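You operate a simulated robot arm through the tools that you are given. There is no shell and no other tool. Be economical: measure what you need, move in short steps, check, and stop when the job is done.

The job below is to be done with a simulated two-armed robot. You get a single attempt, and the scene is never put back.

TASK
Take the wooden stand from the top of the white table and leave it on the cork top of the wooden bench. Pick up the white bottle with one hand, pass it to the other hand and put it on the near end of the white counter. Put the teal foam scrap from the top of the white table on the white checklist and the purple foam scrap on the middle of the wooden table. Open the left brown door, put the roll from the top of the white table on the upper left shelf of the brown cupboard, then shut the door. Stack the P80 sleeve carton from the door end of the white table on top of the P150 sleeve carton. Take the glue bottle from the door end of the wooden table and leave it on top of the yellow scrubber there. Take the felt block and leave it on the wedge slip. Open the wide grey door. Any order will do. Set down upright: wooden stand, white bottle, glue bottle, felt block.

The check looks at the end state, three seconds after you hand in, the way a careful person would. Anything else that was tipped, shoved, dropped, spilled or broken makes it a failure.

THE ROBOT
Two 7-joint arms with two-finger grippers on one trunk, on a base that drives. Base frame: it is fixed to the floor where the robot stands at the start and does not move with it; the origin is under the middle of the robot, x ahead of it, y to its left, z up. Lengths are in m, angles in rad, forces in N, time in s.
The left shoulder is at the start at [0.06, 0.123, 0.97], the right one opposite. With the tool pointing down near the work surface each hand reaches from about 0.34 to 0.8 m from the robot's upright axis, wherever it stands, measured 20 degrees to its own side. Places, roughly: checklist [1, -0.25, 0.75]; cork top of the wooden bench [-1.1, 4.2, 0.9]; felt block (6x4x4 cm) [-0.9, -0.1, 0.9]; foam scrap [0.75, -0.5, 0.75]; glue bottle [-1, -1.25, 1]; left brown door [-0.9, 2.2, 0.5]; middle of the wooden table [-1.2, -0.8, 0.9]; near end of the white counter [-1.2, 0.4, 0.9]; roll (5x5x11 cm) [0.6, -0.9, 0.9]; sleeve carton [0.75, -1.25, 0.75]; upper left shelf of the brown cupboard [-1.2, 2.2, 0.5]; wedge slip [-1, -0.25, 0.75]; white bottle (6x6x17 cm) [0.8, -0.7, 0.9]; wide grey door [-0.9, 1.2, 0.4]; wooden stand (6x4x6 cm) [0.7, -0.2, 0.8]; yellow scrubber (8x6x4 cm) [-1, -1.3, 0.9]. Payload 1.47 kg a hand.
The TCP of each hand is the grasp point between the finger pads, 0.016 m short of the fingertips. In the tool frame z runs along the fingers and y along their closing line. Largest opening 0.087 m; the body of the gripper starts 0.055 m behind the TCP.
Orientation is that of the tool frame in the base frame, as a unit quaternion [w, x, y, z]. With the fingers straight down and closing along the base's y, the tool's x points along the base's -x, its y along +y and its z along -z.

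THE INTERFACE
- The arms move only by the tool servo_tool. It takes "left_increments", "right_increments" or both (then of equal length, played together; a hand with none holds still); each is a list of rows, each a list of 7 numbers: the shift along the tool's x, y, z in units of 50 mm (1.0 is 50 mm), then the turn, a rotation vector about the tool's x, y, z in units of 8 degrees (1.0 is 8 degrees), then the gripper command, from -1 (fully open) to 1 (shut), values between in proportion. In form: [[tx, ty, tz, wx, wy, wz, hand], ...]. A call has 1 to 10 rows; each row shifts and turns the commanded pose from where the row before left it, along the tool's axes as they then stand. A call with a number of a shift or a turn outside -1 to 1 is refused whole. Rows are played at 5 a second. More than 0.05 m and 0.15 rad between two rows, or a gripper value outside its range, and nothing of the call is played. A pose out of reach is approached as far as the arm can. The call stops where the force on the tool passes 40 N (or 10 N more than at its start, if that is more) or the arm is blocked; 0.2 s more then pass. The fingers move at their own pace (about 0.153 m/s each) and stop on an object; they squeeze with about 28 N. The grip force told is the motor's: it shows also when the fingers shut on nothing. Time passes only in rows, and 0.2 s behind the last, so rows that do not move let the fingers close. The reply holds the time, the measured pose of the TCP, the force on the tool along the base axes, the opening and the grip force, in the units named above and with some noise, with the torque about the TCP (base axes, N m) and any sound that the robot's microphone picked up.
- Cameras (640 x 400 px; columns grow to the right, rows downward): "scene" is now at [0.0048, -0.0658, 1.49]; the picture's right is [-1.00, -0.05, 0.00], its down [-0.05, 0.89, -0.46] and it looks along [0.02, -0.46, -0.89] (base axes); focal length 214 px, centre (320, 200). "left" rides on the left gripper at [0.073, -0.012, -0.09] in its tool frame; the picture's right is [0.16, 0.99, 0.00], its down [-0.72, 0.12, -0.68] and it looks along [-0.67, 0.11, 0.73] (tool axes); focal length 247 px, centre (320, 200). "right" rides on the right gripper at [0.073, 0.012, -0.09] in its tool frame; the picture's right is [-0.16, 0.99, 0.00], its down [-0.72, -0.12, -0.68] and it looks along [-0.67, -0.11, 0.73] (tool axes); focal length 247 px, centre (320, 200). There is no depth. A picture from a camera that has moved, and an enlarged one, comes with that camera's place and axes in the base frame and with its lens. The place of the scene camera against the robot may be out by one fixed shift of up to 0.025 m in any direction.
- grab_frame(camera): a new picture of that camera. It takes no simulated time.
- raise_lower(by): slides the trunk up (or, below 0, down) by that many m; the arms and the scene camera ride with it, the base frame stays. It gives what a move gives, with no picture.
- drive_base(legs): drives the robot by 1 to 6 legs, each [ahead, left, turn to the left] in m, m and rad, along the robot's own axes; the way and the turn of a leg run together, so that a leg with both is an arc; at most 1.5 m and 3.142 rad a leg. The arms and the cameras ride along, it lands a little off, and it stops where it bumps. It gives what a move gives.
- turn_head(pan, tilt): turns the head with the scene camera to pan (to the left, within 2.094 rad either way) and tilt (down, from -0.506 to 1.204), counted from straight ahead of the robot. It gives what a move gives.
- enlarge(camera, box): a new picture of the part [left, top, right, bottom] of that camera's present view, enlarged. It takes no simulated time.
- job_done(): hands the job in; it is judged then, once.

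Go step by step. Nothing tells you exact positions but the pictures and the camera data: compare them with the known pose of the tool, close in by small moves and look again before you grip or let go. The budget is 525 turns and 302 pictures, counting those below and the enlarged ones. Unless the task says otherwise, let go and move clear before handing in, and close with one line.

The tools are called after "Request:" as name(argument=value, ...) on one line, values as JSON. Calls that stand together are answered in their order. servo_tool: Moves the arms, as the interface text tells. Its arguments: {"type":"object","properties":{"left_increments":{"type":"array"},"right_increments":{"type":"array"}},"required":[]} The other tools are called the same way: raise_lower (by) slides the trunk up or down; drive_base (legs) drives the base; turn_head (pan, tilt) turns the head that bears the scene camera; grab_frame (camera) takes a picture; enlarge (camera, box) takes an enlarged picture of a part of a camera's view; job_done () hands the job in.

At the start:

```text
t: 0.0
left_ee_pos: [0.464, -0.0276, 1.0844]
left_tcp_rot: [0.0, 0.0, 1.0, 0.0]
left_wrist_force: [0.0, 0.2, -0.2]
left_torque: [-0.02, -0.03, 0.0]
left_finger_gap: 0.0872
left_finger_force: 0.0
right_ee_pos: [0.4246, -0.4846, 1.0817]
right_tcp_rot: [0.0, 0.0, 1.0, 0.0]
right_wrist_force: [0.1, -0.8, 0.5]
right_torque: [0.01, 0.02, 0.0]
right_finger_gap: 0.0871
right_finger_force: 0.0
trunk travel left (down, up): [-0.125, 0.105]
robot x, y, heading: [0.0011, -0.0003, -0.003]
head pan, tilt: [-1.518, 1.091]
```

scene: 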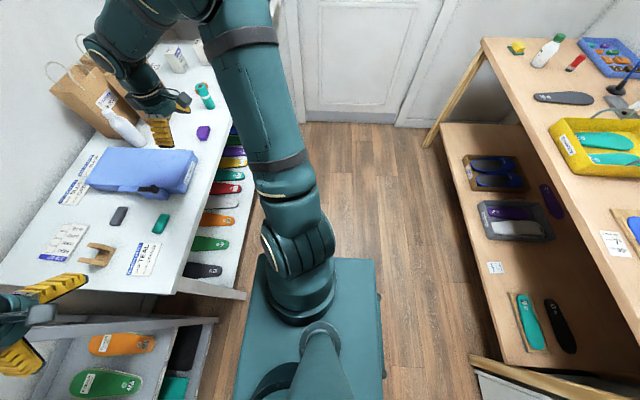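
right: 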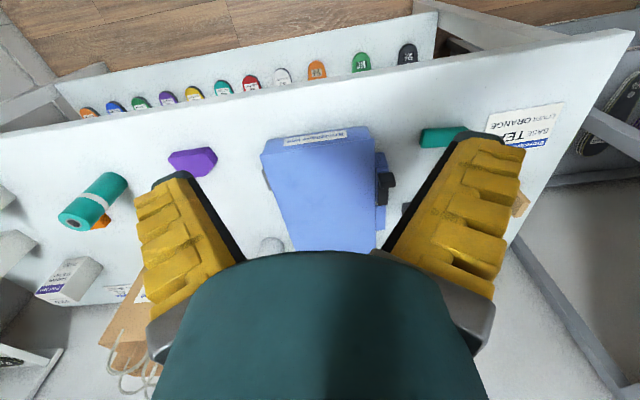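
left: 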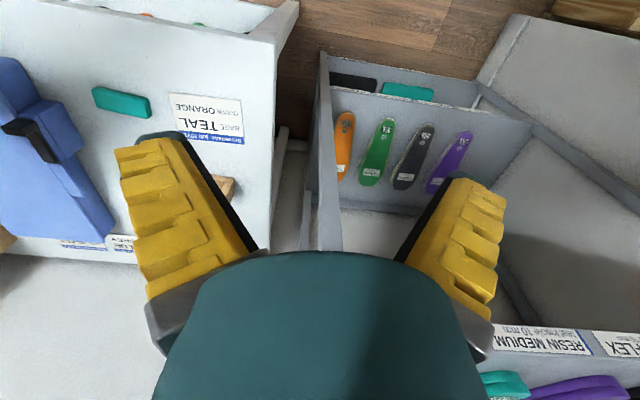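

I see the white table ahead (x>0.4) with the stand, foam scraps, blue box, bottle and roll on it, and the wooden table behind the robot. I'll look closer at the white table first and then around.

Request:
enlarge(camera="scene", box=[0, 30, 260, 290])

Request:
enlarge(camera="scene", box=[420, 20, 640, 360])

Request:
turn_head(pan=-0.5, tilt=0.8)

Request:
grab_frame(camera="scene")

Request:
turn_head(pan=2.0, tilt=0.6)

Request:
grab_frame(camera="scene")

```text
1.54 times, centred on (130, 160) of scene
camera zoom: at [0.0048, -0.0658, 1.49], right [-1.0, -0.05, 0.0], down [-0.05, 0.89, -0.46], along [0.02, -0.46, -0.89], focal length 330 px, centre (612, 262)
```

zoom: 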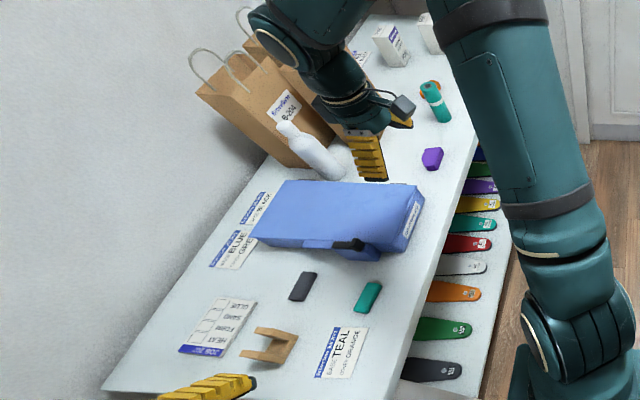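

```text
1.18 times, centred on (530, 190) of scene
camera zoom: at [0.0048, -0.0658, 1.49], right [-1.0, -0.05, 0.0], down [-0.05, 0.89, -0.46], along [0.02, -0.46, -0.89], focal length 252 px, centre (73, 212)
```

zoom: 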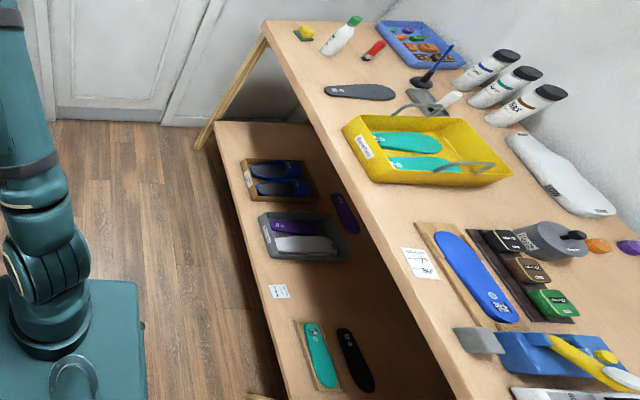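

```text
t: 1.3
left_ee_pos: [0.4642, -0.0281, 1.0841]
left_tcp_rot: [-0.001, 0.0, 1.0, 0.0]
left_wrist_force: [-0.5, 0.0, 0.0]
left_torque: [-0.01, -0.02, -0.02]
left_finger_gap: 0.0871
left_finger_force: 0.0
right_ee_pos: [0.4239, -0.484, 1.0812]
right_tcp_rot: [0.001, 0.0, 1.0, 0.001]
right_wrist_force: [-0.2, 1.1, 1.6]
right_torque: [0.02, 0.04, 0.01]
right_finger_gap: 0.0871
right_finger_force: 0.1
trunk travel left (down, up): [-0.125, 0.105]
robot x, y, heading: [-0.0005, -0.0013, 0.001]
head pan, tilt: [-0.499, 0.799]
```

```text
296 pictures are left
camera scene: at [0.0723, -0.0409, 1.5112], right [-0.48, -0.88, 0.0], down [-0.63, 0.34, -0.7], along [0.61, -0.33, -0.72], focal length 214 px, centre (320, 200)
```

scene: 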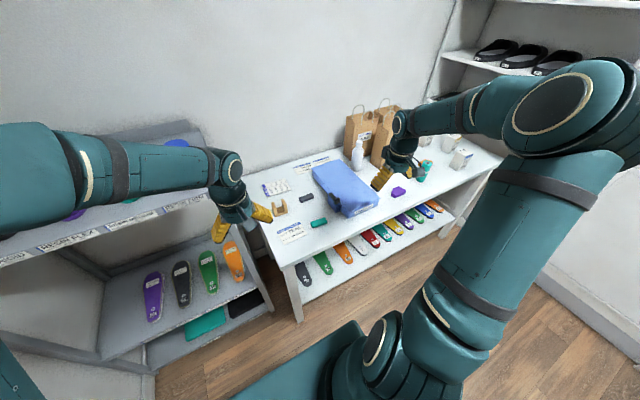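

```text
t: 3.5
left_ee_pos: [0.4649, -0.0267, 1.0857]
left_tcp_rot: [0.0, 0.0, 1.0, 0.0]
left_wrist_force: [-0.8, -1.0, 0.4]
left_torque: [-0.03, -0.02, 0.04]
left_finger_gap: 0.0869
left_finger_force: 0.1
right_ee_pos: [0.4241, -0.4836, 1.082]
right_tcp_rot: [0.0, 0.0, 1.0, 0.0]
right_wrist_force: [0.2, 0.3, 0.0]
right_torque: [0.01, 0.0, 0.02]
right_finger_gap: 0.087
right_finger_force: 0.0
trunk travel left (down, up): [-0.125, 0.105]
robot x, y, heading: [0.0001, 0.0012, 0.004]
head pan, tilt: [2.0, 0.6]
```

```text
295 pictures are left
camera scene: at [-0.0353, 0.0782, 1.5281], right [0.91, 0.42, 0.0], down [0.23, -0.51, -0.83], along [-0.34, 0.75, -0.56], focal length 214 px, centre (320, 200)
```

scene: 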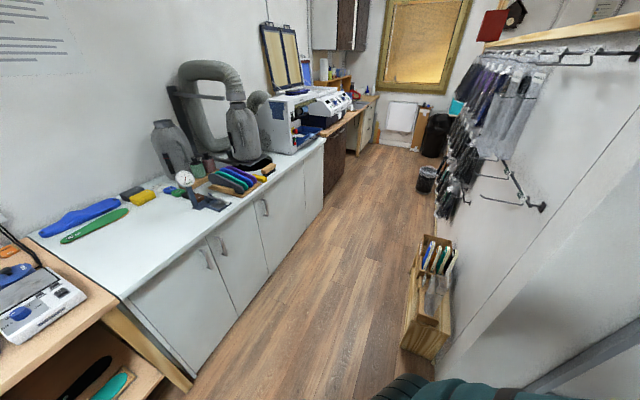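

White table spans x 0.43–1.05, y 0 to -1.5; the counter, brown cupboard and bench lie along the other wall toward +y. I'll check the clearance between base and table, and look at the rest of the room.

Request:
turn_head(pan=0.0, tilt=1.2)

Request:
grab_frame(camera="scene")

Request:
turn_head(pan=-2.0, tilt=0.7)

Request:
grab_frame(camera="scene")

Request:
turn_head(pan=-0.9, tilt=0.9)

Request:
grab_frame(camera="scene")

```text
t: 5.5
left_ee_pos: [0.464, -0.0288, 1.0838]
left_tcp_rot: [-0.001, 0.0, 1.0, 0.001]
left_wrist_force: [-0.2, 0.4, 0.0]
left_torque: [0.0, -0.01, 0.04]
left_finger_gap: 0.0871
left_finger_force: 0.0
right_ee_pos: [0.4232, -0.4847, 1.0817]
right_tcp_rot: [0.001, 0.0, 1.0, 0.0]
right_wrist_force: [-1.2, 0.1, 0.1]
right_torque: [0.02, 0.01, 0.03]
right_finger_gap: 0.087
right_finger_force: 0.0
trunk travel left (down, up): [-0.125, 0.105]
robot x, y, heading: [-0.0018, 0.0034, -0.002]
head pan, tilt: [0.0, 1.201]
```

```text
294 pictures are left
camera scene: at [0.0574, -0.0022, 1.4835], right [0.0, -1.0, 0.0], down [-0.93, 0.0, -0.36], along [0.36, 0.0, -0.93], focal length 214 px, centre (320, 200)
```

scene: 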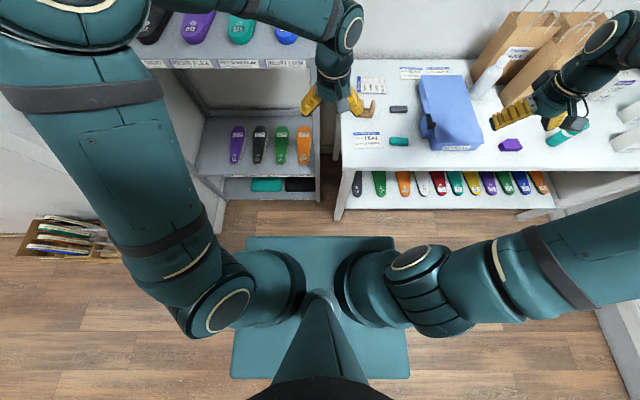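

```text
t: 7.4
left_ee_pos: [0.4644, -0.0276, 1.0843]
left_tcp_rot: [0.0, 0.0, 1.0, 0.0]
left_wrist_force: [0.4, -0.2, 0.3]
left_torque: [0.0, 0.0, 0.01]
left_finger_gap: 0.087
left_finger_force: 0.0
right_ee_pos: [0.4247, -0.4845, 1.0815]
right_tcp_rot: [-0.001, 0.0, 1.0, 0.0]
right_wrist_force: [-0.7, 0.2, -0.1]
right_torque: [0.01, 0.01, 0.02]
right_finger_gap: 0.0872
right_finger_force: 0.0
trunk travel left (down, up): [-0.125, 0.105]
robot x, y, heading: [-0.0004, -0.0023, 0.002]
head pan, tilt: [-2.0, 0.7]
```

```text
293 pictures are left
camera scene: at [-0.0338, -0.0795, 1.5195], right [-0.91, 0.42, 0.0], down [0.27, 0.59, -0.76], along [-0.32, -0.7, -0.64], focal length 214 px, centre (320, 200)
```

scene: 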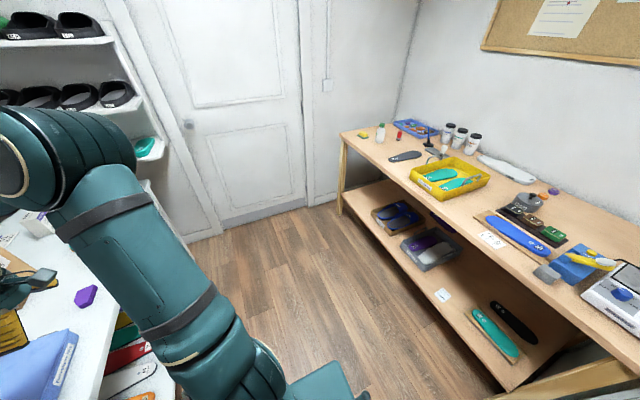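

```text
t: 8.7
left_ee_pos: [0.4639, -0.0272, 1.0841]
left_tcp_rot: [0.0, 0.001, 1.0, 0.0]
left_wrist_force: [0.1, -0.4, -0.2]
left_torque: [0.05, -0.01, -0.02]
left_finger_gap: 0.087
left_finger_force: 0.0
right_ee_pos: [0.4242, -0.4842, 1.0815]
right_tcp_rot: [0.001, 0.0, 1.0, 0.001]
right_wrist_force: [0.5, 0.9, -0.2]
right_torque: [0.0, 0.02, 0.0]
right_finger_gap: 0.0869
right_finger_force: 0.0
trunk travel left (down, up): [-0.125, 0.105]
robot x, y, heading: [0.0003, -0.0049, -0.001]
head pan, tilt: [-0.901, 0.901]
```

```text
292 pictures are left
camera scene: at [0.0484, -0.0614, 1.5033], right [-0.78, -0.62, 0.0], down [-0.49, 0.61, -0.62], along [0.39, -0.49, -0.78], focal length 214 px, centre (320, 200)
```

scene: 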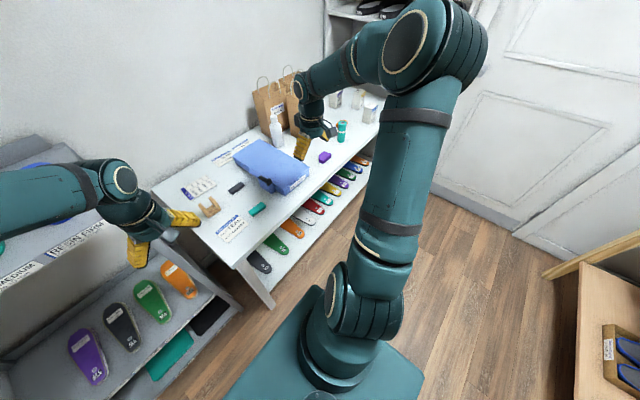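

The base seems to have about 0.1 m of free room ahead of it. I'll move forward a little and right, so the left hand gets the teal scrap and checklist.

Request:
drive_base(legs=[[0.0, -0.32, 0], [0.07, 0, 0]])

Request:
turn_head(pan=0.0, tilt=1.0)

Request:
grab_frame(camera="scene")

Request:
grab_frame(camera="left")

Request:
grab_frame(camera="right")

```text
t: 12.8
left_ee_pos: [0.5348, -0.348, 1.0843]
left_tcp_rot: [-0.001, -0.001, 1.0, 0.0]
left_wrist_force: [0.2, -0.1, -0.2]
left_torque: [0.01, 0.01, 0.02]
left_finger_gap: 0.087
left_finger_force: 0.0
right_ee_pos: [0.4969, -0.8041, 1.0814]
right_tcp_rot: [0.0, 0.0, 1.0, 0.0]
right_wrist_force: [0.7, 0.8, 0.2]
right_torque: [0.02, 0.02, -0.03]
right_finger_gap: 0.0872
right_finger_force: 0.1
trunk travel left (down, up): [-0.125, 0.105]
robot x, y, heading: [0.0705, -0.3242, 0.003]
head pan, tilt: [-0.901, 0.901]
```

```text
t: 13.9
left_ee_pos: [0.535, -0.3471, 1.084]
left_tcp_rot: [0.0, 0.0, 1.0, 0.0]
left_wrist_force: [0.0, 0.1, 0.3]
left_torque: [-0.03, 0.03, -0.04]
left_finger_gap: 0.0872
left_finger_force: 0.0
right_ee_pos: [0.4946, -0.8036, 1.0818]
right_tcp_rot: [-0.001, 0.0, 1.0, 0.0]
right_wrist_force: [0.1, -0.5, 0.1]
right_torque: [0.0, 0.03, -0.03]
right_finger_gap: 0.087
right_finger_force: 0.2
trunk travel left (down, up): [-0.125, 0.105]
robot x, y, heading: [0.0695, -0.3211, 0.004]
head pan, tilt: [0.0, 1.0]
```

```text
291 pictures are left
camera scene: at [0.1416, -0.3225, 1.4961], right [0.0, -1.0, 0.0], down [-0.84, 0.0, -0.54], along [0.54, 0.0, -0.84], focal length 214 px, centre (320, 200)
```

scene: 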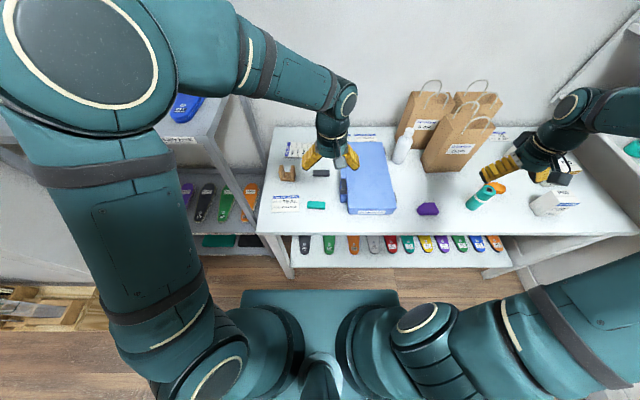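

```text
290 pictures are left
camera left: at [0.4613, -0.3602, 1.1756], right [-0.16, 0.99, 0.0], down [0.72, 0.12, 0.68], along [0.67, 0.11, -0.73], focal length 247 px, centre (320, 200)
```

left: 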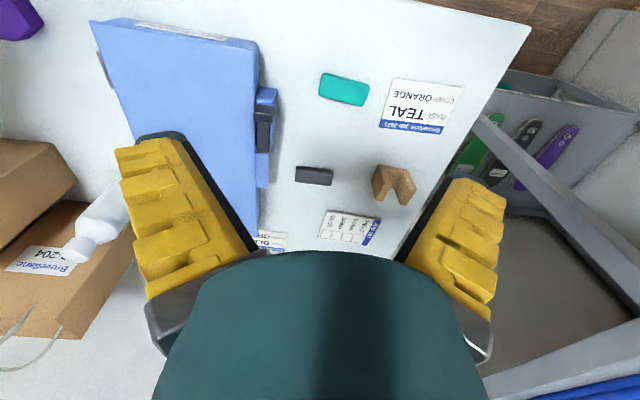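

```text
289 pictures are left
camera right: at [0.4235, -0.793, 1.1708], right [0.16, 0.99, 0.0], down [0.72, -0.12, 0.68], along [0.67, -0.11, -0.73], focal length 247 px, centre (320, 200)
```

right: 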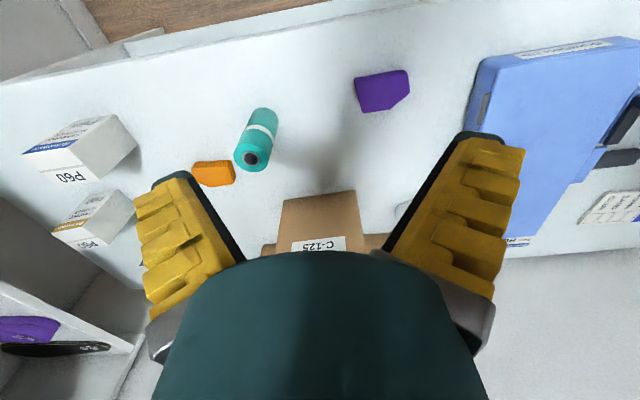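

Teal scrap is near (0.59,-0.30), stand (0.75,-0.17), checklist around (0.92,-0.22). I'll zoom in on the cartons, the table and the scrap.

Request:
enlarge(camera="right", box=[0, 60, 280, 290])

Request:
enlarge(camera="scene", box=[240, 110, 420, 230])

Request:
enlarge(camera="scene", box=[440, 110, 620, 230])

Request:
enlarge(camera="left", box=[240, 50, 480, 260])

```text
1.74 times, centred on (140, 175) of right
camera zoom: at [0.4235, -0.793, 1.1708], right [0.16, 0.99, 0.0], down [0.72, -0.12, 0.68], along [0.67, -0.11, -0.73], focal length 430 px, centre (633, 244)
```

zoom: 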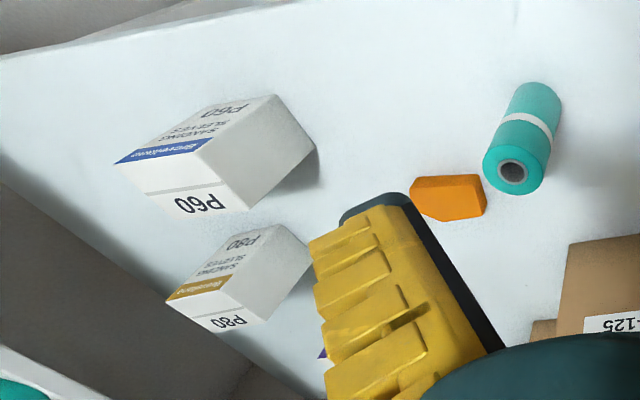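

```text
3.33 times, centred on (330, 170) of scene
camera zoom: at [0.1416, -0.3225, 1.4961], right [0.0, -1.0, 0.0], down [-0.84, 0.0, -0.54], along [0.54, 0.0, -0.84], focal length 715 px, centre (287, 300)
```

zoom: 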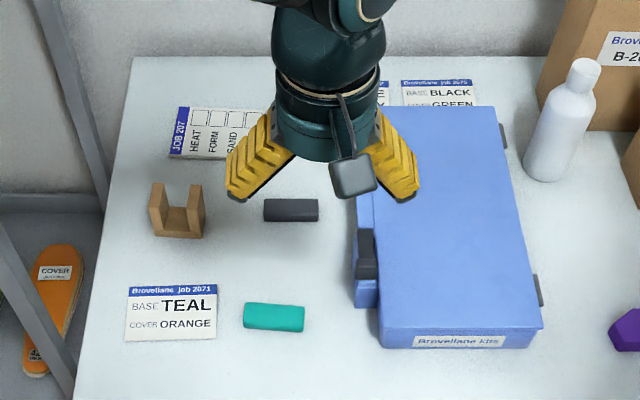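

```text
3.33 times, centred on (530, 170) of scene
camera zoom: at [0.1416, -0.3225, 1.4961], right [0.0, -1.0, 0.0], down [-0.84, 0.0, -0.54], along [0.54, 0.0, -0.84], focal length 715 px, centre (-380, 300)
```

zoom: 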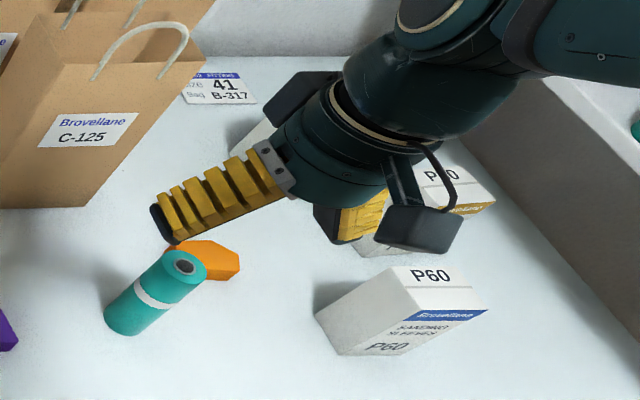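

```text
1.90 times, centred on (360, 155) of left
camera zoom: at [0.4613, -0.3602, 1.1756], right [-0.16, 0.99, 0.0], down [0.72, 0.12, 0.68], along [0.67, 0.11, -0.73], focal length 470 px, centre (244, 286)
```

zoom: 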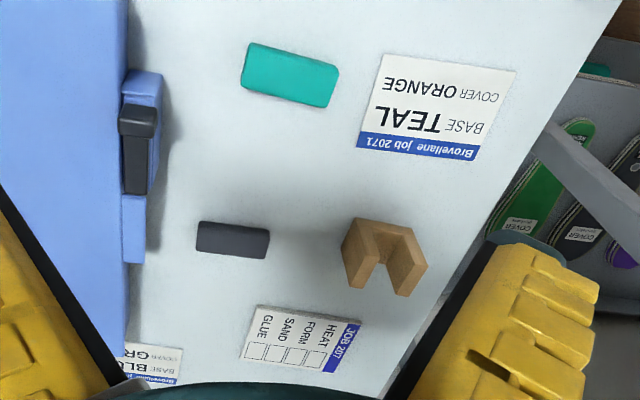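

The checklist is the HEAT/FORM/SAND/GLUE sheet near (0.92,-0.21), and P150 must be hidden behind the right gripper. There's still about 0.1 m between base and shelf legs, so I go forward 0.06 m and turn the left hand to close along x over the teal scrap.

Request:
drive_base(legs=[[0.06, 0, 0]])

Request:
servo_tool(left_increments=[[0, 0, 0.5, 0, 0, 1, -1], [0, 0, 0.5, 0, 0, 1, -1], [0, 0, 0.5, 0, 0, 1, -1], [0, 0, 0.5, 0, 0, 1, -1], [0, 0, 0, 0, 0, 1, -1], [0, 0, 0, 0, 0, 1, -1], [0, 0, 0, 0, 0, 1, -1], [0, 0, 0, 0, 0, 1, -1], [0, 0, 0, 0, 0, 1, -1], [0, 0, 0, 0, 0, 1, -1]])

Request:
servo_tool(left_increments=[[0, 0, 0, 0, 0, 1, -1], [0, 0, 0, 0, 0, 0.25, -1]])

Request:
grab_frame(camera="left")

Request:
grab_frame(camera="scene")

```text
t: 14.9
left_ee_pos: [0.596, -0.3473, 1.0841]
left_tcp_rot: [0.0, -0.001, 1.0, 0.0]
left_wrist_force: [0.2, 0.8, 0.1]
left_torque: [-0.02, 0.04, 0.0]
left_finger_gap: 0.0867
left_finger_force: 0.1
right_ee_pos: [0.5577, -0.8038, 1.0817]
right_tcp_rot: [-0.001, -0.001, 1.0, -0.001]
right_wrist_force: [1.2, 0.6, -0.4]
right_torque: [-0.02, 0.0, 0.0]
right_finger_gap: 0.0869
right_finger_force: 0.1
trunk travel left (down, up): [-0.125, 0.105]
robot x, y, heading: [0.132, -0.3205, 0.008]
head pan, tilt: [0.0, 1.0]
```

```text
t: 17.1
left_ee_pos: [0.5954, -0.3467, 0.9834]
left_tcp_rot: [0.0, 0.643, 0.766, 0.0]
left_wrist_force: [-0.4, 0.2, -0.1]
left_torque: [0.01, 0.01, 0.02]
left_finger_gap: 0.087
left_finger_force: 0.0
right_ee_pos: [0.5565, -0.8035, 1.0819]
right_tcp_rot: [0.0, -0.001, 1.0, 0.0]
right_wrist_force: [-0.1, 0.0, -0.1]
right_torque: [-0.03, -0.02, 0.04]
right_finger_gap: 0.087
right_finger_force: 0.1
trunk travel left (down, up): [-0.125, 0.105]
robot x, y, heading: [0.128, -0.3251, -0.002]
head pan, tilt: [0.0, 1.0]
```

```text
t: 17.7
left_ee_pos: [0.5958, -0.3487, 0.9831]
left_tcp_rot: [0.0, 0.707, 0.707, 0.0]
left_wrist_force: [-0.1, -0.1, 0.1]
left_torque: [-0.02, -0.01, 0.0]
left_finger_gap: 0.087
left_finger_force: 0.1
right_ee_pos: [0.5569, -0.8034, 1.0819]
right_tcp_rot: [0.0, -0.001, 1.0, 0.0]
right_wrist_force: [-0.5, -0.2, -0.2]
right_torque: [-0.02, -0.01, 0.03]
right_finger_gap: 0.087
right_finger_force: 0.0
trunk travel left (down, up): [-0.125, 0.105]
robot x, y, heading: [0.1331, -0.3206, 0.003]
head pan, tilt: [0.0, 1.0]
```

```text
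284 pictures are left
camera left: at [0.5833, -0.2757, 1.0755], right [0.99, 0.16, 0.0], down [0.12, -0.72, 0.68], along [0.11, -0.67, -0.73], focal length 247 px, centre (320, 200)
```

left: 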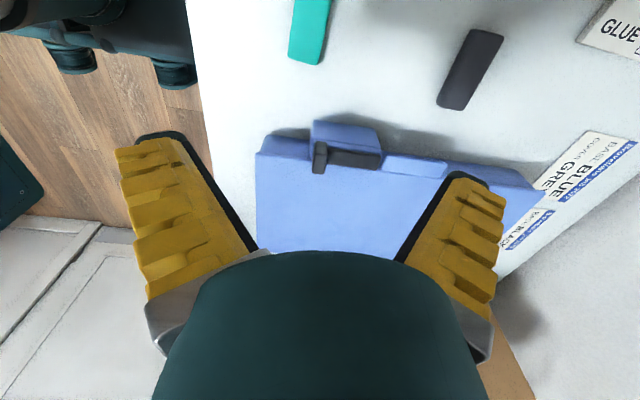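

```text
283 pictures are left
camera scene: at [0.2025, -0.3224, 1.4961], right [0.0, -1.0, 0.0], down [-0.84, 0.0, -0.54], along [0.54, 0.0, -0.84], focal length 214 px, centre (320, 200)
```

scene: 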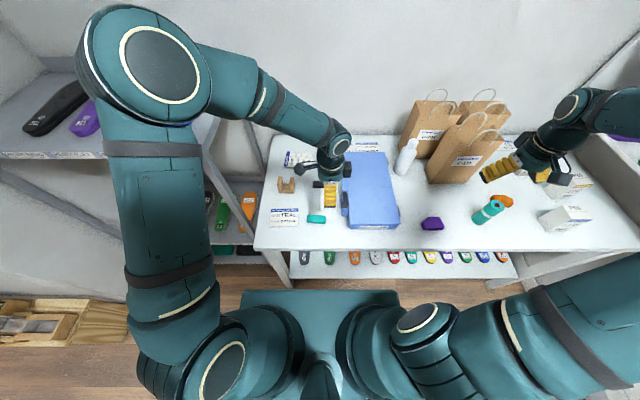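

With the hand turned, teal scrap reads about x 0.58, y -0.305. I move above it and lower to z 0.88, then look.

Request:
servo_tool(left_increments=[[0.9, -0.29, 0, 0, 0, 0, -1], [0, 0, 1, 0, 0, 0, -1], [0, 0, 1, 0, 0, 0, -1], [0, 0, 0, 0, 0, 0, -1]])

Request:
grab_frame(camera="left")

```text
t: 18.7
left_ee_pos: [0.5812, -0.3014, 0.8843]
left_tcp_rot: [0.0, 0.707, 0.707, 0.0]
left_wrist_force: [0.6, 0.0, -0.3]
left_torque: [0.0, 0.01, 0.01]
left_finger_gap: 0.0871
left_finger_force: 0.0
right_ee_pos: [0.5566, -0.8038, 1.0826]
right_tcp_rot: [0.0, -0.001, 1.0, 0.001]
right_wrist_force: [0.0, -0.4, -0.5]
right_torque: [0.0, 0.01, -0.04]
right_finger_gap: 0.087
right_finger_force: 0.1
trunk travel left (down, up): [-0.125, 0.105]
robot x, y, heading: [0.1295, -0.3239, 0.0]
head pan, tilt: [0.0, 1.0]
```

```text
282 pictures are left
camera left: at [0.569, -0.2292, 0.9754], right [0.99, 0.16, 0.0], down [0.12, -0.72, 0.68], along [0.11, -0.67, -0.73], focal length 247 px, centre (320, 200)
```

left: 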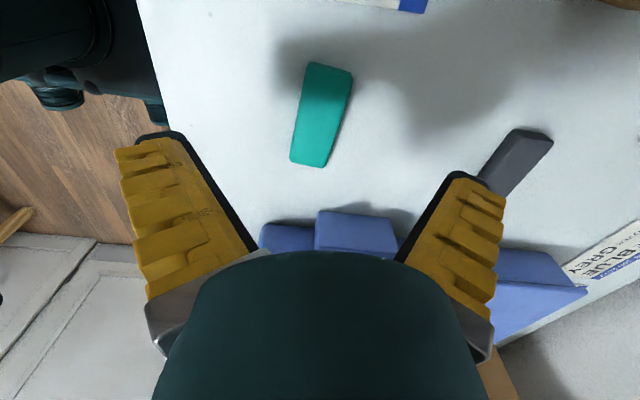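

Scrap centre reads (0.583,-0.318). Shifting slightly and descending.

Request:
servo_tool(left_increments=[[-0.32, 0.04, 0.4, 0, 0, 0, -1], [0, 0, 0.8, 0, 0, 0, -1], [0, 0, 0.7, 0, 0, 0, -1], [0, 0, 0, 0, 0, 0, -1]])

Request:
grab_frame(camera="left")

Request:
enlarge(camera="scene", box=[240, 130, 420, 250])

```text
t: 19.5
left_ee_pos: [0.5808, -0.3179, 0.8044]
left_tcp_rot: [0.003, 0.706, 0.708, 0.004]
left_wrist_force: [-11.8, 4.7, 33.9]
left_torque: [-0.13, -0.37, 0.02]
left_finger_gap: 0.0799
left_finger_force: 29.5
right_ee_pos: [0.5543, -0.8033, 1.0826]
right_tcp_rot: [0.001, -0.002, 1.0, 0.0]
right_wrist_force: [0.4, -1.0, -0.2]
right_torque: [-0.02, 0.0, 0.01]
right_finger_gap: 0.0871
right_finger_force: 0.0
trunk travel left (down, up): [-0.125, 0.105]
robot x, y, heading: [0.1289, -0.3214, 0.002]
head pan, tilt: [0.0, 1.0]
stopped in row 4 (left hand): the force on the tool passed its limit at 107 N (the readings are from after the stop); the commanded pose is now the measured one
```

```text
281 pictures are left
camera left: at [0.5685, -0.2454, 0.8959], right [0.99, 0.16, 0.01], down [0.11, -0.73, 0.68], along [0.12, -0.67, -0.73], focal length 247 px, centre (320, 200)
```

left: 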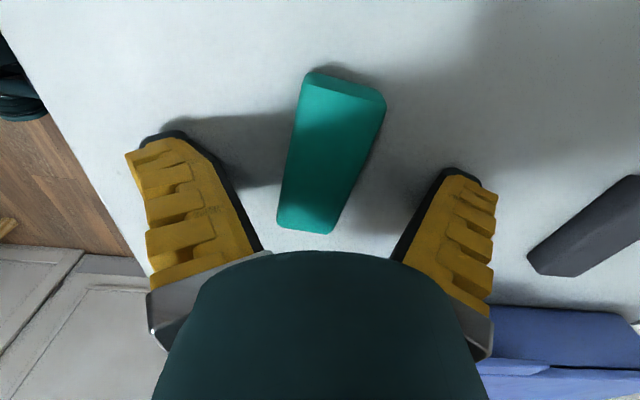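

```text
3.33 times, centred on (330, 190) of scene
camera zoom: at [0.1993, -0.3217, 1.4967], right [0.0, -1.0, 0.0], down [-0.84, 0.0, -0.54], along [0.54, 0.0, -0.84], focal length 715 px, centre (287, 233)
```

zoom: 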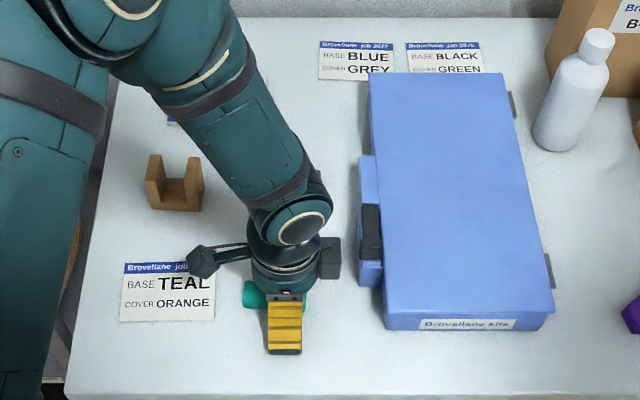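

The fingertips met the table: its top is at z≈0.787. The scrap sits centred between the fingers, so I lift 5 mm and close.

Request:
servo_tool(left_increments=[[0, 0, -0.12, 0, 0, 0, -1], [0, 0, 0, 0, 0, 0, 1], [0, 0, 0, 0, 0, 0, 1], [0, 0, 0, 0, 0, 0, 1], [0, 0, -0.8, 0, 0, 0, 1], [0, 0, -0.8, 0, 0, 0, 1]])

Request:
grab_frame(camera="left")

```text
t: 20.9
left_ee_pos: [0.5843, -0.3157, 0.887]
left_tcp_rot: [0.001, 0.706, 0.708, 0.003]
left_wrist_force: [0.5, -0.2, -0.1]
left_torque: [-0.01, 0.0, -0.01]
left_finger_gap: 0.0172
left_finger_force: 28.1
right_ee_pos: [0.5573, -0.8024, 1.0814]
right_tcp_rot: [0.0, -0.001, 1.0, 0.0]
right_wrist_force: [0.1, 0.2, 0.1]
right_torque: [-0.03, 0.03, 0.05]
right_finger_gap: 0.0869
right_finger_force: 0.1
trunk travel left (down, up): [-0.125, 0.105]
robot x, y, heading: [0.1323, -0.3215, 0.004]
head pan, tilt: [0.0, 1.0]
```

```text
279 pictures are left
camera left: at [0.5709, -0.2442, 0.9782], right [0.99, 0.16, 0.01], down [0.11, -0.73, 0.68], along [0.11, -0.67, -0.73], focal length 247 px, centre (320, 200)
```

left: 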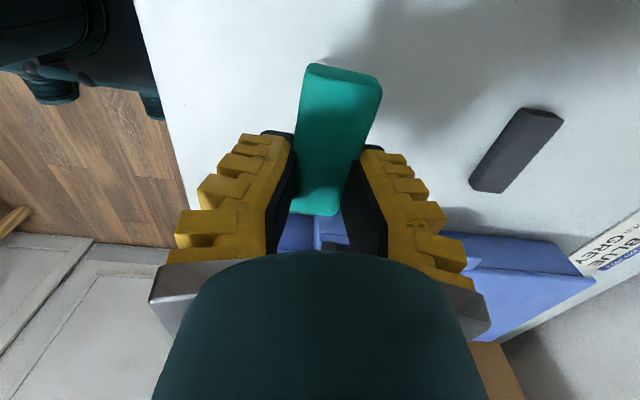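

Teal scrap is held. The checklist centre computes to about (0.89,-0.22); I carry the scrap over it at z 0.93 and look.

Request:
servo_tool(left_increments=[[0, 0, -0.8, 0, 0, 0, 1], [0, 1, 0, 0, 0, 0, 1], [0, 1, 0, 0, 0, 0, 1], [0, 1, 0, 0, 0, 0, 1], [0, 1, 0, 0, 0, 0, 1], [0, 1, 0, 0, 0, 0, 1], [0.9, 0.9, 0, 0, 0, 0, 1], [0.9, 0, 0, 0, 0, 0, 1], [0, 0, 0, 0, 0, 0, 1]])

Request:
grab_frame(camera="left")

Request:
enlarge(camera="scene", box=[240, 110, 420, 230])

```text
refused: row 7 steps farther than a row can; nothing moved
```

```text
278 pictures are left
camera left: at [0.5709, -0.2442, 0.9782], right [0.99, 0.16, 0.01], down [0.11, -0.73, 0.68], along [0.11, -0.67, -0.73], focal length 247 px, centre (320, 200)
```

left: 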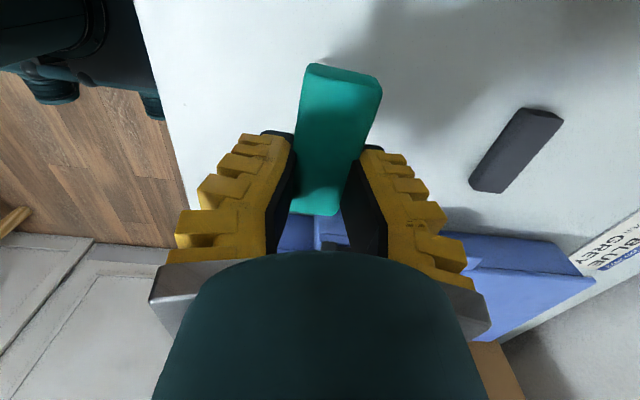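

```text
3.33 times, centred on (330, 170) of scene
camera zoom: at [0.2025, -0.322, 1.496], right [0.0, -1.0, 0.0], down [-0.84, 0.0, -0.54], along [0.54, 0.0, -0.84], focal length 715 px, centre (287, 300)
```

zoom: 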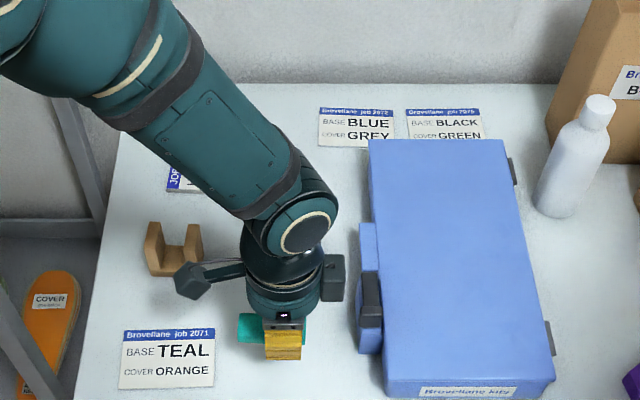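

The combined step was too long; I replay it with the moves split.

Request:
servo_tool(left_increments=[[0, 0, -0.8, 0, 0, 0, 1], [0, 1, 0, 0, 0, 0, 1], [0, 1, 0, 0, 0, 0, 1], [0, 1, 0, 0, 0, 0, 1], [0, 1, 0, 0, 0, 0, 1], [0, 1, 0, 0, 0, 0, 1], [0, 0.9, 0, 0, 0, 0, 1], [0.9, 0, 0, 0, 0, 0, 1], [0.9, 0, 0, 0, 0, 0, 1], [0, 0, 0, 0, 0, 0, 1]])

Request:
grab_frame(camera="left")

Request:
enlarge(camera="scene", box=[240, 110, 420, 230])

```text
t: 23.1
left_ee_pos: [0.8734, -0.2288, 0.9306]
left_tcp_rot: [0.001, 0.707, 0.707, 0.003]
left_wrist_force: [0.5, 0.1, -0.1]
left_torque: [0.03, 0.05, -0.01]
left_finger_gap: 0.0164
left_finger_force: 27.7
left hand out of reach, approached as far as the arm can: row 7
right_ee_pos: [0.556, -0.8041, 1.0809]
right_tcp_rot: [0.0, -0.001, 1.0, 0.0]
right_wrist_force: [-0.4, 1.5, -0.9]
right_torque: [-0.01, -0.01, -0.01]
right_finger_gap: 0.087
right_finger_force: 0.1
trunk travel left (down, up): [-0.125, 0.105]
robot x, y, heading: [0.128, -0.3193, 0.004]
head pan, tilt: [0.0, 1.0]
```

```text
276 pictures are left
camera left: at [0.8606, -0.1563, 1.0214], right [0.99, 0.16, 0.01], down [0.11, -0.73, 0.68], along [0.11, -0.67, -0.73], focal length 247 px, centre (320, 200)
```

left: 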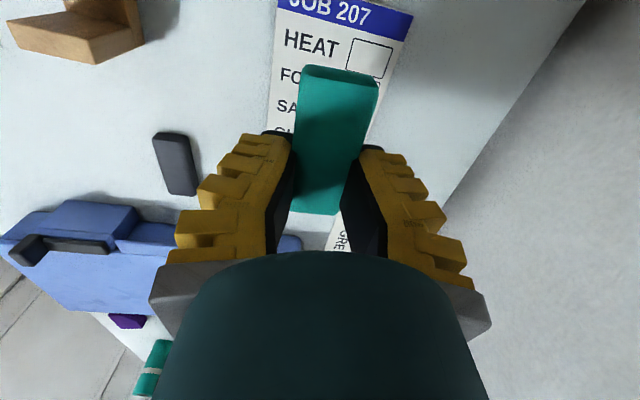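

```text
3.33 times, centred on (330, 170) of scene
camera zoom: at [0.2024, -0.3224, 1.4961], right [0.0, -1.0, 0.0], down [-0.84, 0.0, -0.54], along [0.54, 0.0, -0.84], focal length 715 px, centre (287, 300)
```

zoom: 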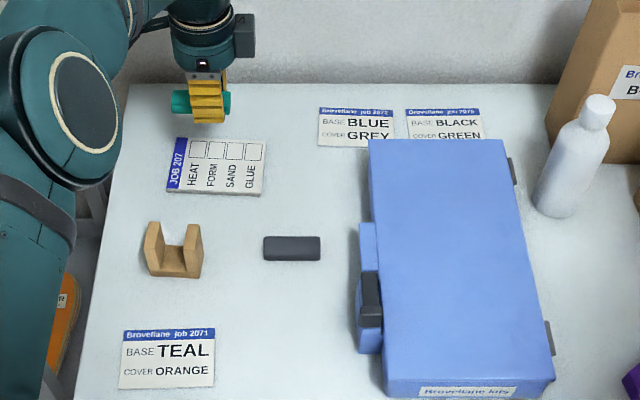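

The checklist centre reads (0.88,-0.23), right under the hand. Lowering now.

Request:
servo_tool(left_increments=[[0, 0, 0.8, 0, 0, 0, 1], [0, 0, 0.8, 0, 0, 0, 1], [0, 0, 0.5, 0, 0, 0, 1], [0, 0, 0.15, 0, 0, 0, 1], [0, 0, 0, 0, 0, 0, 1]])

Request:
grab_frame(camera="left")

```text
t: 24.3
left_ee_pos: [0.8714, -0.2269, 0.8226]
left_tcp_rot: [0.006, 0.707, 0.708, 0.006]
left_wrist_force: [0.0, -1.5, 32.1]
left_torque: [-0.13, 0.24, 0.05]
left_finger_gap: 0.017
left_finger_force: 28.0
right_ee_pos: [0.5542, -0.8033, 1.0827]
right_tcp_rot: [0.001, 0.0, 1.0, 0.0]
right_wrist_force: [-0.3, -0.5, -0.6]
right_torque: [-0.01, -0.03, 0.0]
right_finger_gap: 0.087
right_finger_force: 0.1
trunk travel left (down, up): [-0.125, 0.105]
robot x, y, heading: [0.1315, -0.321, 0.002]
head pan, tilt: [0.0, 1.0]
```

```text
274 pictures are left
camera left: at [0.8587, -0.1547, 0.9137], right [0.99, 0.16, 0.02], down [0.11, -0.72, 0.68], along [0.12, -0.67, -0.73], focal length 247 px, centre (320, 200)
```

left: 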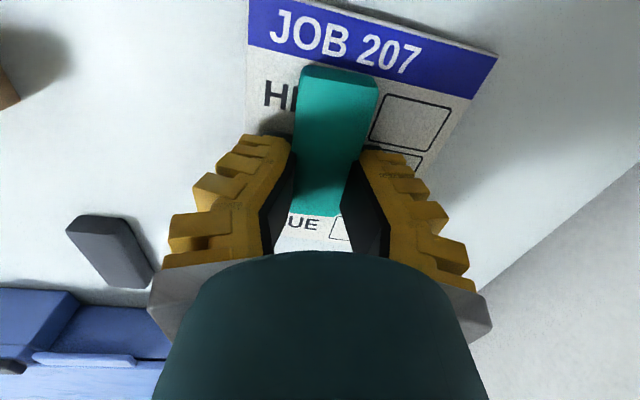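

The scrap rests on the checklist. I relax the pressure, open a bit and lift away.

Request:
servo_tool(left_increments=[[0, 0, -0.06, 0, 0, 0, 1], [0, 0, 0, 0, 0, 0, -0.3], [0, 0, 0, 0, 0, 0, -0.3], [0, 0, -0.5, 0, 0, 0, -0.3], [0, 0, -0.8, 0, 0, 0, -0.3], [0, 0, -0.8, 0, 0, 0, -0.5]])

Request:
grab_frame(camera="left")

```text
t: 25.7
left_ee_pos: [0.8712, -0.2259, 0.9242]
left_tcp_rot: [0.002, 0.707, 0.708, 0.002]
left_wrist_force: [-0.3, 0.7, -0.2]
left_torque: [0.0, -0.03, -0.04]
left_finger_gap: 0.0694
left_finger_force: 2.6
right_ee_pos: [0.5573, -0.8032, 1.0816]
right_tcp_rot: [0.0, -0.001, 1.0, 0.0]
right_wrist_force: [-0.5, 1.5, -0.6]
right_torque: [0.02, 0.01, -0.01]
right_finger_gap: 0.0868
right_finger_force: 0.0
trunk travel left (down, up): [-0.125, 0.105]
robot x, y, heading: [0.1259, -0.3167, -0.001]
head pan, tilt: [0.0, 1.0]
```

```text
273 pictures are left
camera left: at [0.8589, -0.1556, 1.0166], right [0.99, 0.16, 0.01], down [0.11, -0.73, 0.68], along [0.11, -0.67, -0.73], focal length 247 px, centre (320, 200)
```

left: 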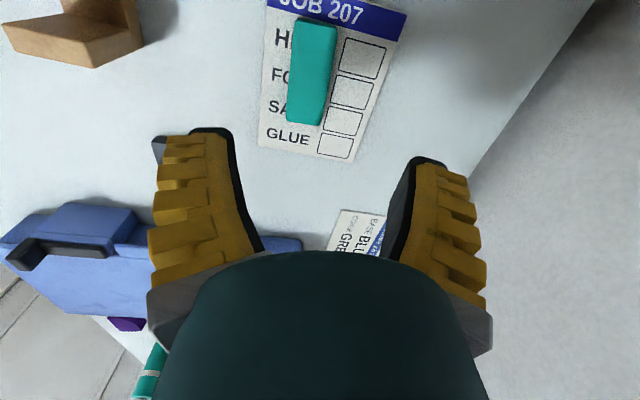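

Teal scrap is on the checklist. I retract the left arm and move along to the door end to see the cartons.

Request:
servo_tool(left_increments=[[0, 0, -1, 0, 0, 0, -1], [0, 0, -1, 0, 0, 0, -1], [0, 0, -1, 0, 0, 0, -1], [0, -1, 0, 0, 0, 0, -1], [0, -1, 0, 0, 0, 0, -1], [0, -1, 0, 0, 0, 0, -1], [0, -1, 0, 0, 0, 0, -1], [0, -1, 0, 0, 0, 0, -1], [0, -1, 0, 0, 0, 0, -1]])

Request:
drive_base(legs=[[0, -0.6, 0]])

Request:
turn_head(pan=-0.1, tilt=0.9)

Request:
grab_frame(camera="scene")

Request:
grab_frame(camera="right")

```text
t: 27.7
left_ee_pos: [0.5702, -0.2267, 1.0753]
left_tcp_rot: [0.002, 0.706, 0.708, 0.003]
left_wrist_force: [-0.4, 0.0, 0.3]
left_torque: [0.0, 0.01, -0.01]
left_finger_gap: 0.087
left_finger_force: 0.1
right_ee_pos: [0.5557, -0.8043, 1.0828]
right_tcp_rot: [0.001, -0.001, 1.0, 0.0]
right_wrist_force: [-0.4, -0.2, 0.0]
right_torque: [-0.02, -0.02, 0.0]
right_finger_gap: 0.087
right_finger_force: 0.0
trunk travel left (down, up): [-0.125, 0.105]
robot x, y, heading: [0.1328, -0.3208, 0.003]
head pan, tilt: [0.0, 1.0]
```

```text
t: 32.5
left_ee_pos: [0.5713, -0.7617, 1.0745]
left_tcp_rot: [0.002, 0.707, 0.708, 0.003]
left_wrist_force: [-1.3, -0.1, 0.9]
left_torque: [0.02, -0.01, 0.03]
left_finger_gap: 0.0872
left_finger_force: 0.0
right_ee_pos: [0.5591, -1.3291, 1.0807]
right_tcp_rot: [-0.002, -0.01, 1.0, 0.005]
right_wrist_force: [0.4, 0.0, 0.2]
right_torque: [0.0, 0.01, 0.0]
right_finger_gap: 0.087
right_finger_force: 0.0
trunk travel left (down, up): [-0.125, 0.105]
robot x, y, heading: [0.1346, -0.8604, 0.007]
head pan, tilt: [0.0, 1.0]
stopped in leg 1: the robot was blocked; the commanded pose is now the measured one
```

```text
t: 33.2
left_ee_pos: [0.5724, -0.7615, 1.074]
left_tcp_rot: [0.002, 0.707, 0.708, 0.002]
left_wrist_force: [0.1, 0.0, 0.8]
left_torque: [-0.01, -0.01, -0.02]
left_finger_gap: 0.0868
left_finger_force: 0.2
right_ee_pos: [0.5593, -1.3296, 1.0816]
right_tcp_rot: [-0.002, -0.009, 1.0, 0.005]
right_wrist_force: [-0.3, 0.1, -0.4]
right_torque: [0.03, 0.0, 0.0]
right_finger_gap: 0.0871
right_finger_force: 0.1
trunk travel left (down, up): [-0.125, 0.105]
robot x, y, heading: [0.1338, -0.8544, 0.004]
head pan, tilt: [-0.099, 0.901]
```

```text
272 pictures are left
camera scene: at [0.2084, -0.864, 1.5034], right [-0.1, -1.0, 0.0], down [-0.78, 0.07, -0.62], along [0.62, -0.06, -0.78], focal length 214 px, centre (320, 200)
```

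scene: 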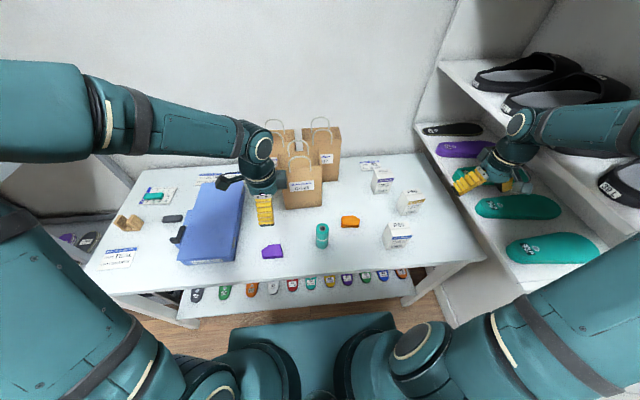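

```text
271 pictures are left
camera right: at [0.4877, -1.3209, 1.1702], right [0.14, 0.99, 0.01], down [0.73, -0.11, 0.68], along [0.67, -0.09, -0.74], focal length 247 px, centre (320, 200)
```

right: 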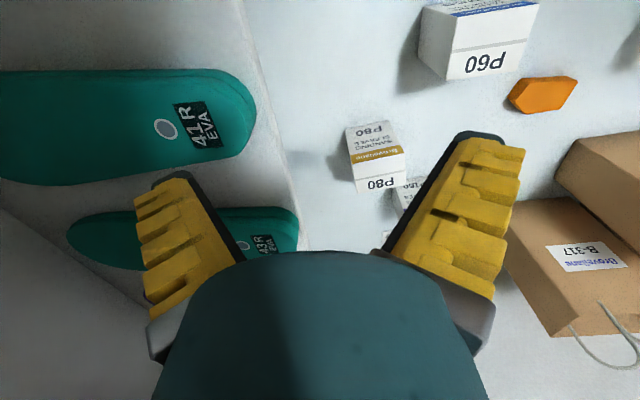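

The drive was blocked, probably the right arm or base against the shoe shelf. I back off a few centimetres and look at the cartons and that shelf.

Request:
drive_base(legs=[[0, 0.06, 0]])

Request:
enlarge(camera="scene", box=[250, 130, 460, 270])

Request:
turn_head(pan=-1.3, tilt=0.7)

Request:
grab_frame(camera="scene")

```text
t: 34.4
left_ee_pos: [0.5722, -0.7039, 1.075]
left_tcp_rot: [0.001, 0.707, 0.707, 0.003]
left_wrist_force: [0.8, 0.3, 0.8]
left_torque: [0.02, -0.01, -0.02]
left_finger_gap: 0.0871
left_finger_force: 0.1
right_ee_pos: [0.5593, -1.2722, 1.0801]
right_tcp_rot: [-0.003, -0.008, 1.0, 0.005]
right_wrist_force: [0.1, 0.5, 0.2]
right_torque: [-0.04, 0.0, -0.02]
right_finger_gap: 0.087
right_finger_force: 0.0
trunk travel left (down, up): [-0.125, 0.105]
robot x, y, heading: [0.1365, -0.7956, 0.004]
head pan, tilt: [-0.099, 0.901]
```

```text
2.86 times, centred on (355, 200) of scene
camera zoom: at [0.2092, -0.8062, 1.5033], right [-0.1, -1.0, 0.0], down [-0.78, 0.08, -0.62], along [0.62, -0.06, -0.78], focal length 613 px, centre (220, 200)
```

zoom: 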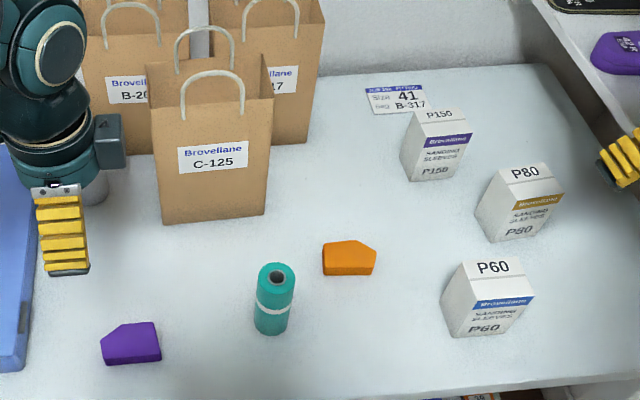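

```text
t: 35.8
left_ee_pos: [0.573, -0.7051, 1.0742]
left_tcp_rot: [0.002, 0.707, 0.708, 0.002]
left_wrist_force: [-0.4, 0.0, 0.3]
left_torque: [0.03, 0.01, 0.01]
left_finger_gap: 0.0871
left_finger_force: 0.2
right_ee_pos: [0.5596, -1.2721, 1.0797]
right_tcp_rot: [-0.002, -0.008, 1.0, 0.005]
right_wrist_force: [0.0, -0.4, -0.8]
right_torque: [-0.01, 0.01, -0.02]
right_finger_gap: 0.0869
right_finger_force: 0.1
trunk travel left (down, up): [-0.125, 0.105]
robot x, y, heading: [0.1357, -0.7991, 0.006]
head pan, tilt: [-1.3, 0.7]
```

```text
269 pictures are left
camera scene: at [0.157, -0.8813, 1.5195], right [-0.96, -0.27, 0.0], down [-0.17, 0.62, -0.76], along [0.21, -0.74, -0.64], focal length 214 px, centre (320, 200)
```

scene: 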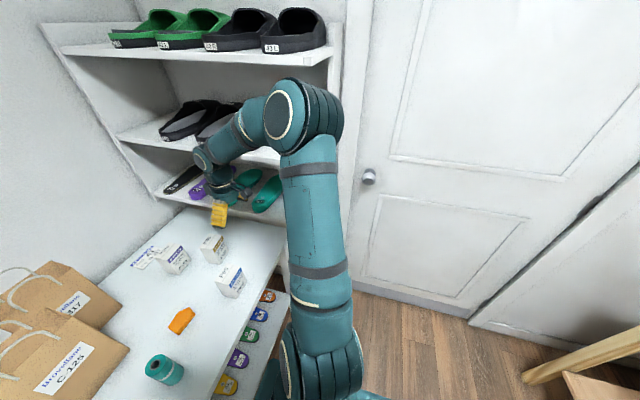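

Nothing on the shoe shelf moved; the right elbow just touched its side. P80 is near (0.745,-1.29) and P150 near (0.875,-1.20), so I bring the right hand over P80 for a close view.

Request:
servo_tool(right_increments=[[-0.8, 0, 0.3, 0, 0, 0, -1], [-0.8, 0, 0.5, 0, 0, 0, -1], [0, 0, 0, 0, 0, 0, -1]])

Request:
grab_frame(camera="right")

Request:
turn_head(pan=-0.4, tilt=0.8)

Request:
grab_frame(camera="scene")

```text
t: 36.6
left_ee_pos: [0.5718, -0.705, 1.0745]
left_tcp_rot: [0.002, 0.706, 0.708, 0.003]
left_wrist_force: [0.1, -0.2, 0.1]
left_torque: [0.0, 0.0, 0.01]
left_finger_gap: 0.0868
left_finger_force: 0.0
right_ee_pos: [0.6374, -1.2693, 1.0401]
right_tcp_rot: [-0.002, -0.008, 1.0, 0.005]
right_wrist_force: [0.1, 0.0, 0.9]
right_torque: [0.01, 0.0, -0.02]
right_finger_gap: 0.0868
right_finger_force: 0.1
trunk travel left (down, up): [-0.125, 0.105]
robot x, y, heading: [0.1343, -0.7976, 0.005]
head pan, tilt: [-1.3, 0.7]
```

```text
268 pictures are left
camera right: at [0.565, -1.2602, 1.129], right [0.14, 0.99, 0.01], down [0.73, -0.11, 0.68], along [0.67, -0.09, -0.74], focal length 247 px, centre (320, 200)
```

right: 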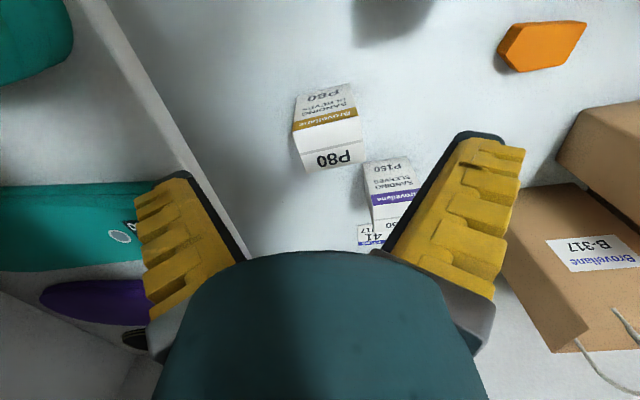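

```text
t: 37.8
left_ee_pos: [0.5719, -0.7035, 1.0747]
left_tcp_rot: [0.001, 0.706, 0.708, 0.003]
left_wrist_force: [0.0, 0.3, 0.4]
left_torque: [0.03, -0.01, -0.01]
left_finger_gap: 0.0867
left_finger_force: 0.1
right_ee_pos: [0.6364, -1.2685, 1.0393]
right_tcp_rot: [-0.002, -0.008, 1.0, 0.006]
right_wrist_force: [-0.1, -0.1, 0.5]
right_torque: [-0.02, -0.05, 0.02]
right_finger_gap: 0.0869
right_finger_force: 0.1
trunk travel left (down, up): [-0.125, 0.105]
robot x, y, heading: [0.1326, -0.7954, 0.007]
head pan, tilt: [-0.4, 0.799]
```

```text
267 pictures are left
camera scene: at [0.2083, -0.8308, 1.5112], right [-0.39, -0.92, 0.0], down [-0.66, 0.28, -0.7], along [0.64, -0.27, -0.72], focal length 214 px, centre (320, 200)
```

scene: 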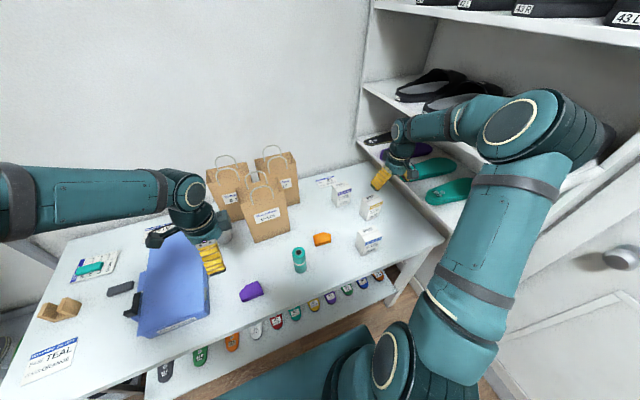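

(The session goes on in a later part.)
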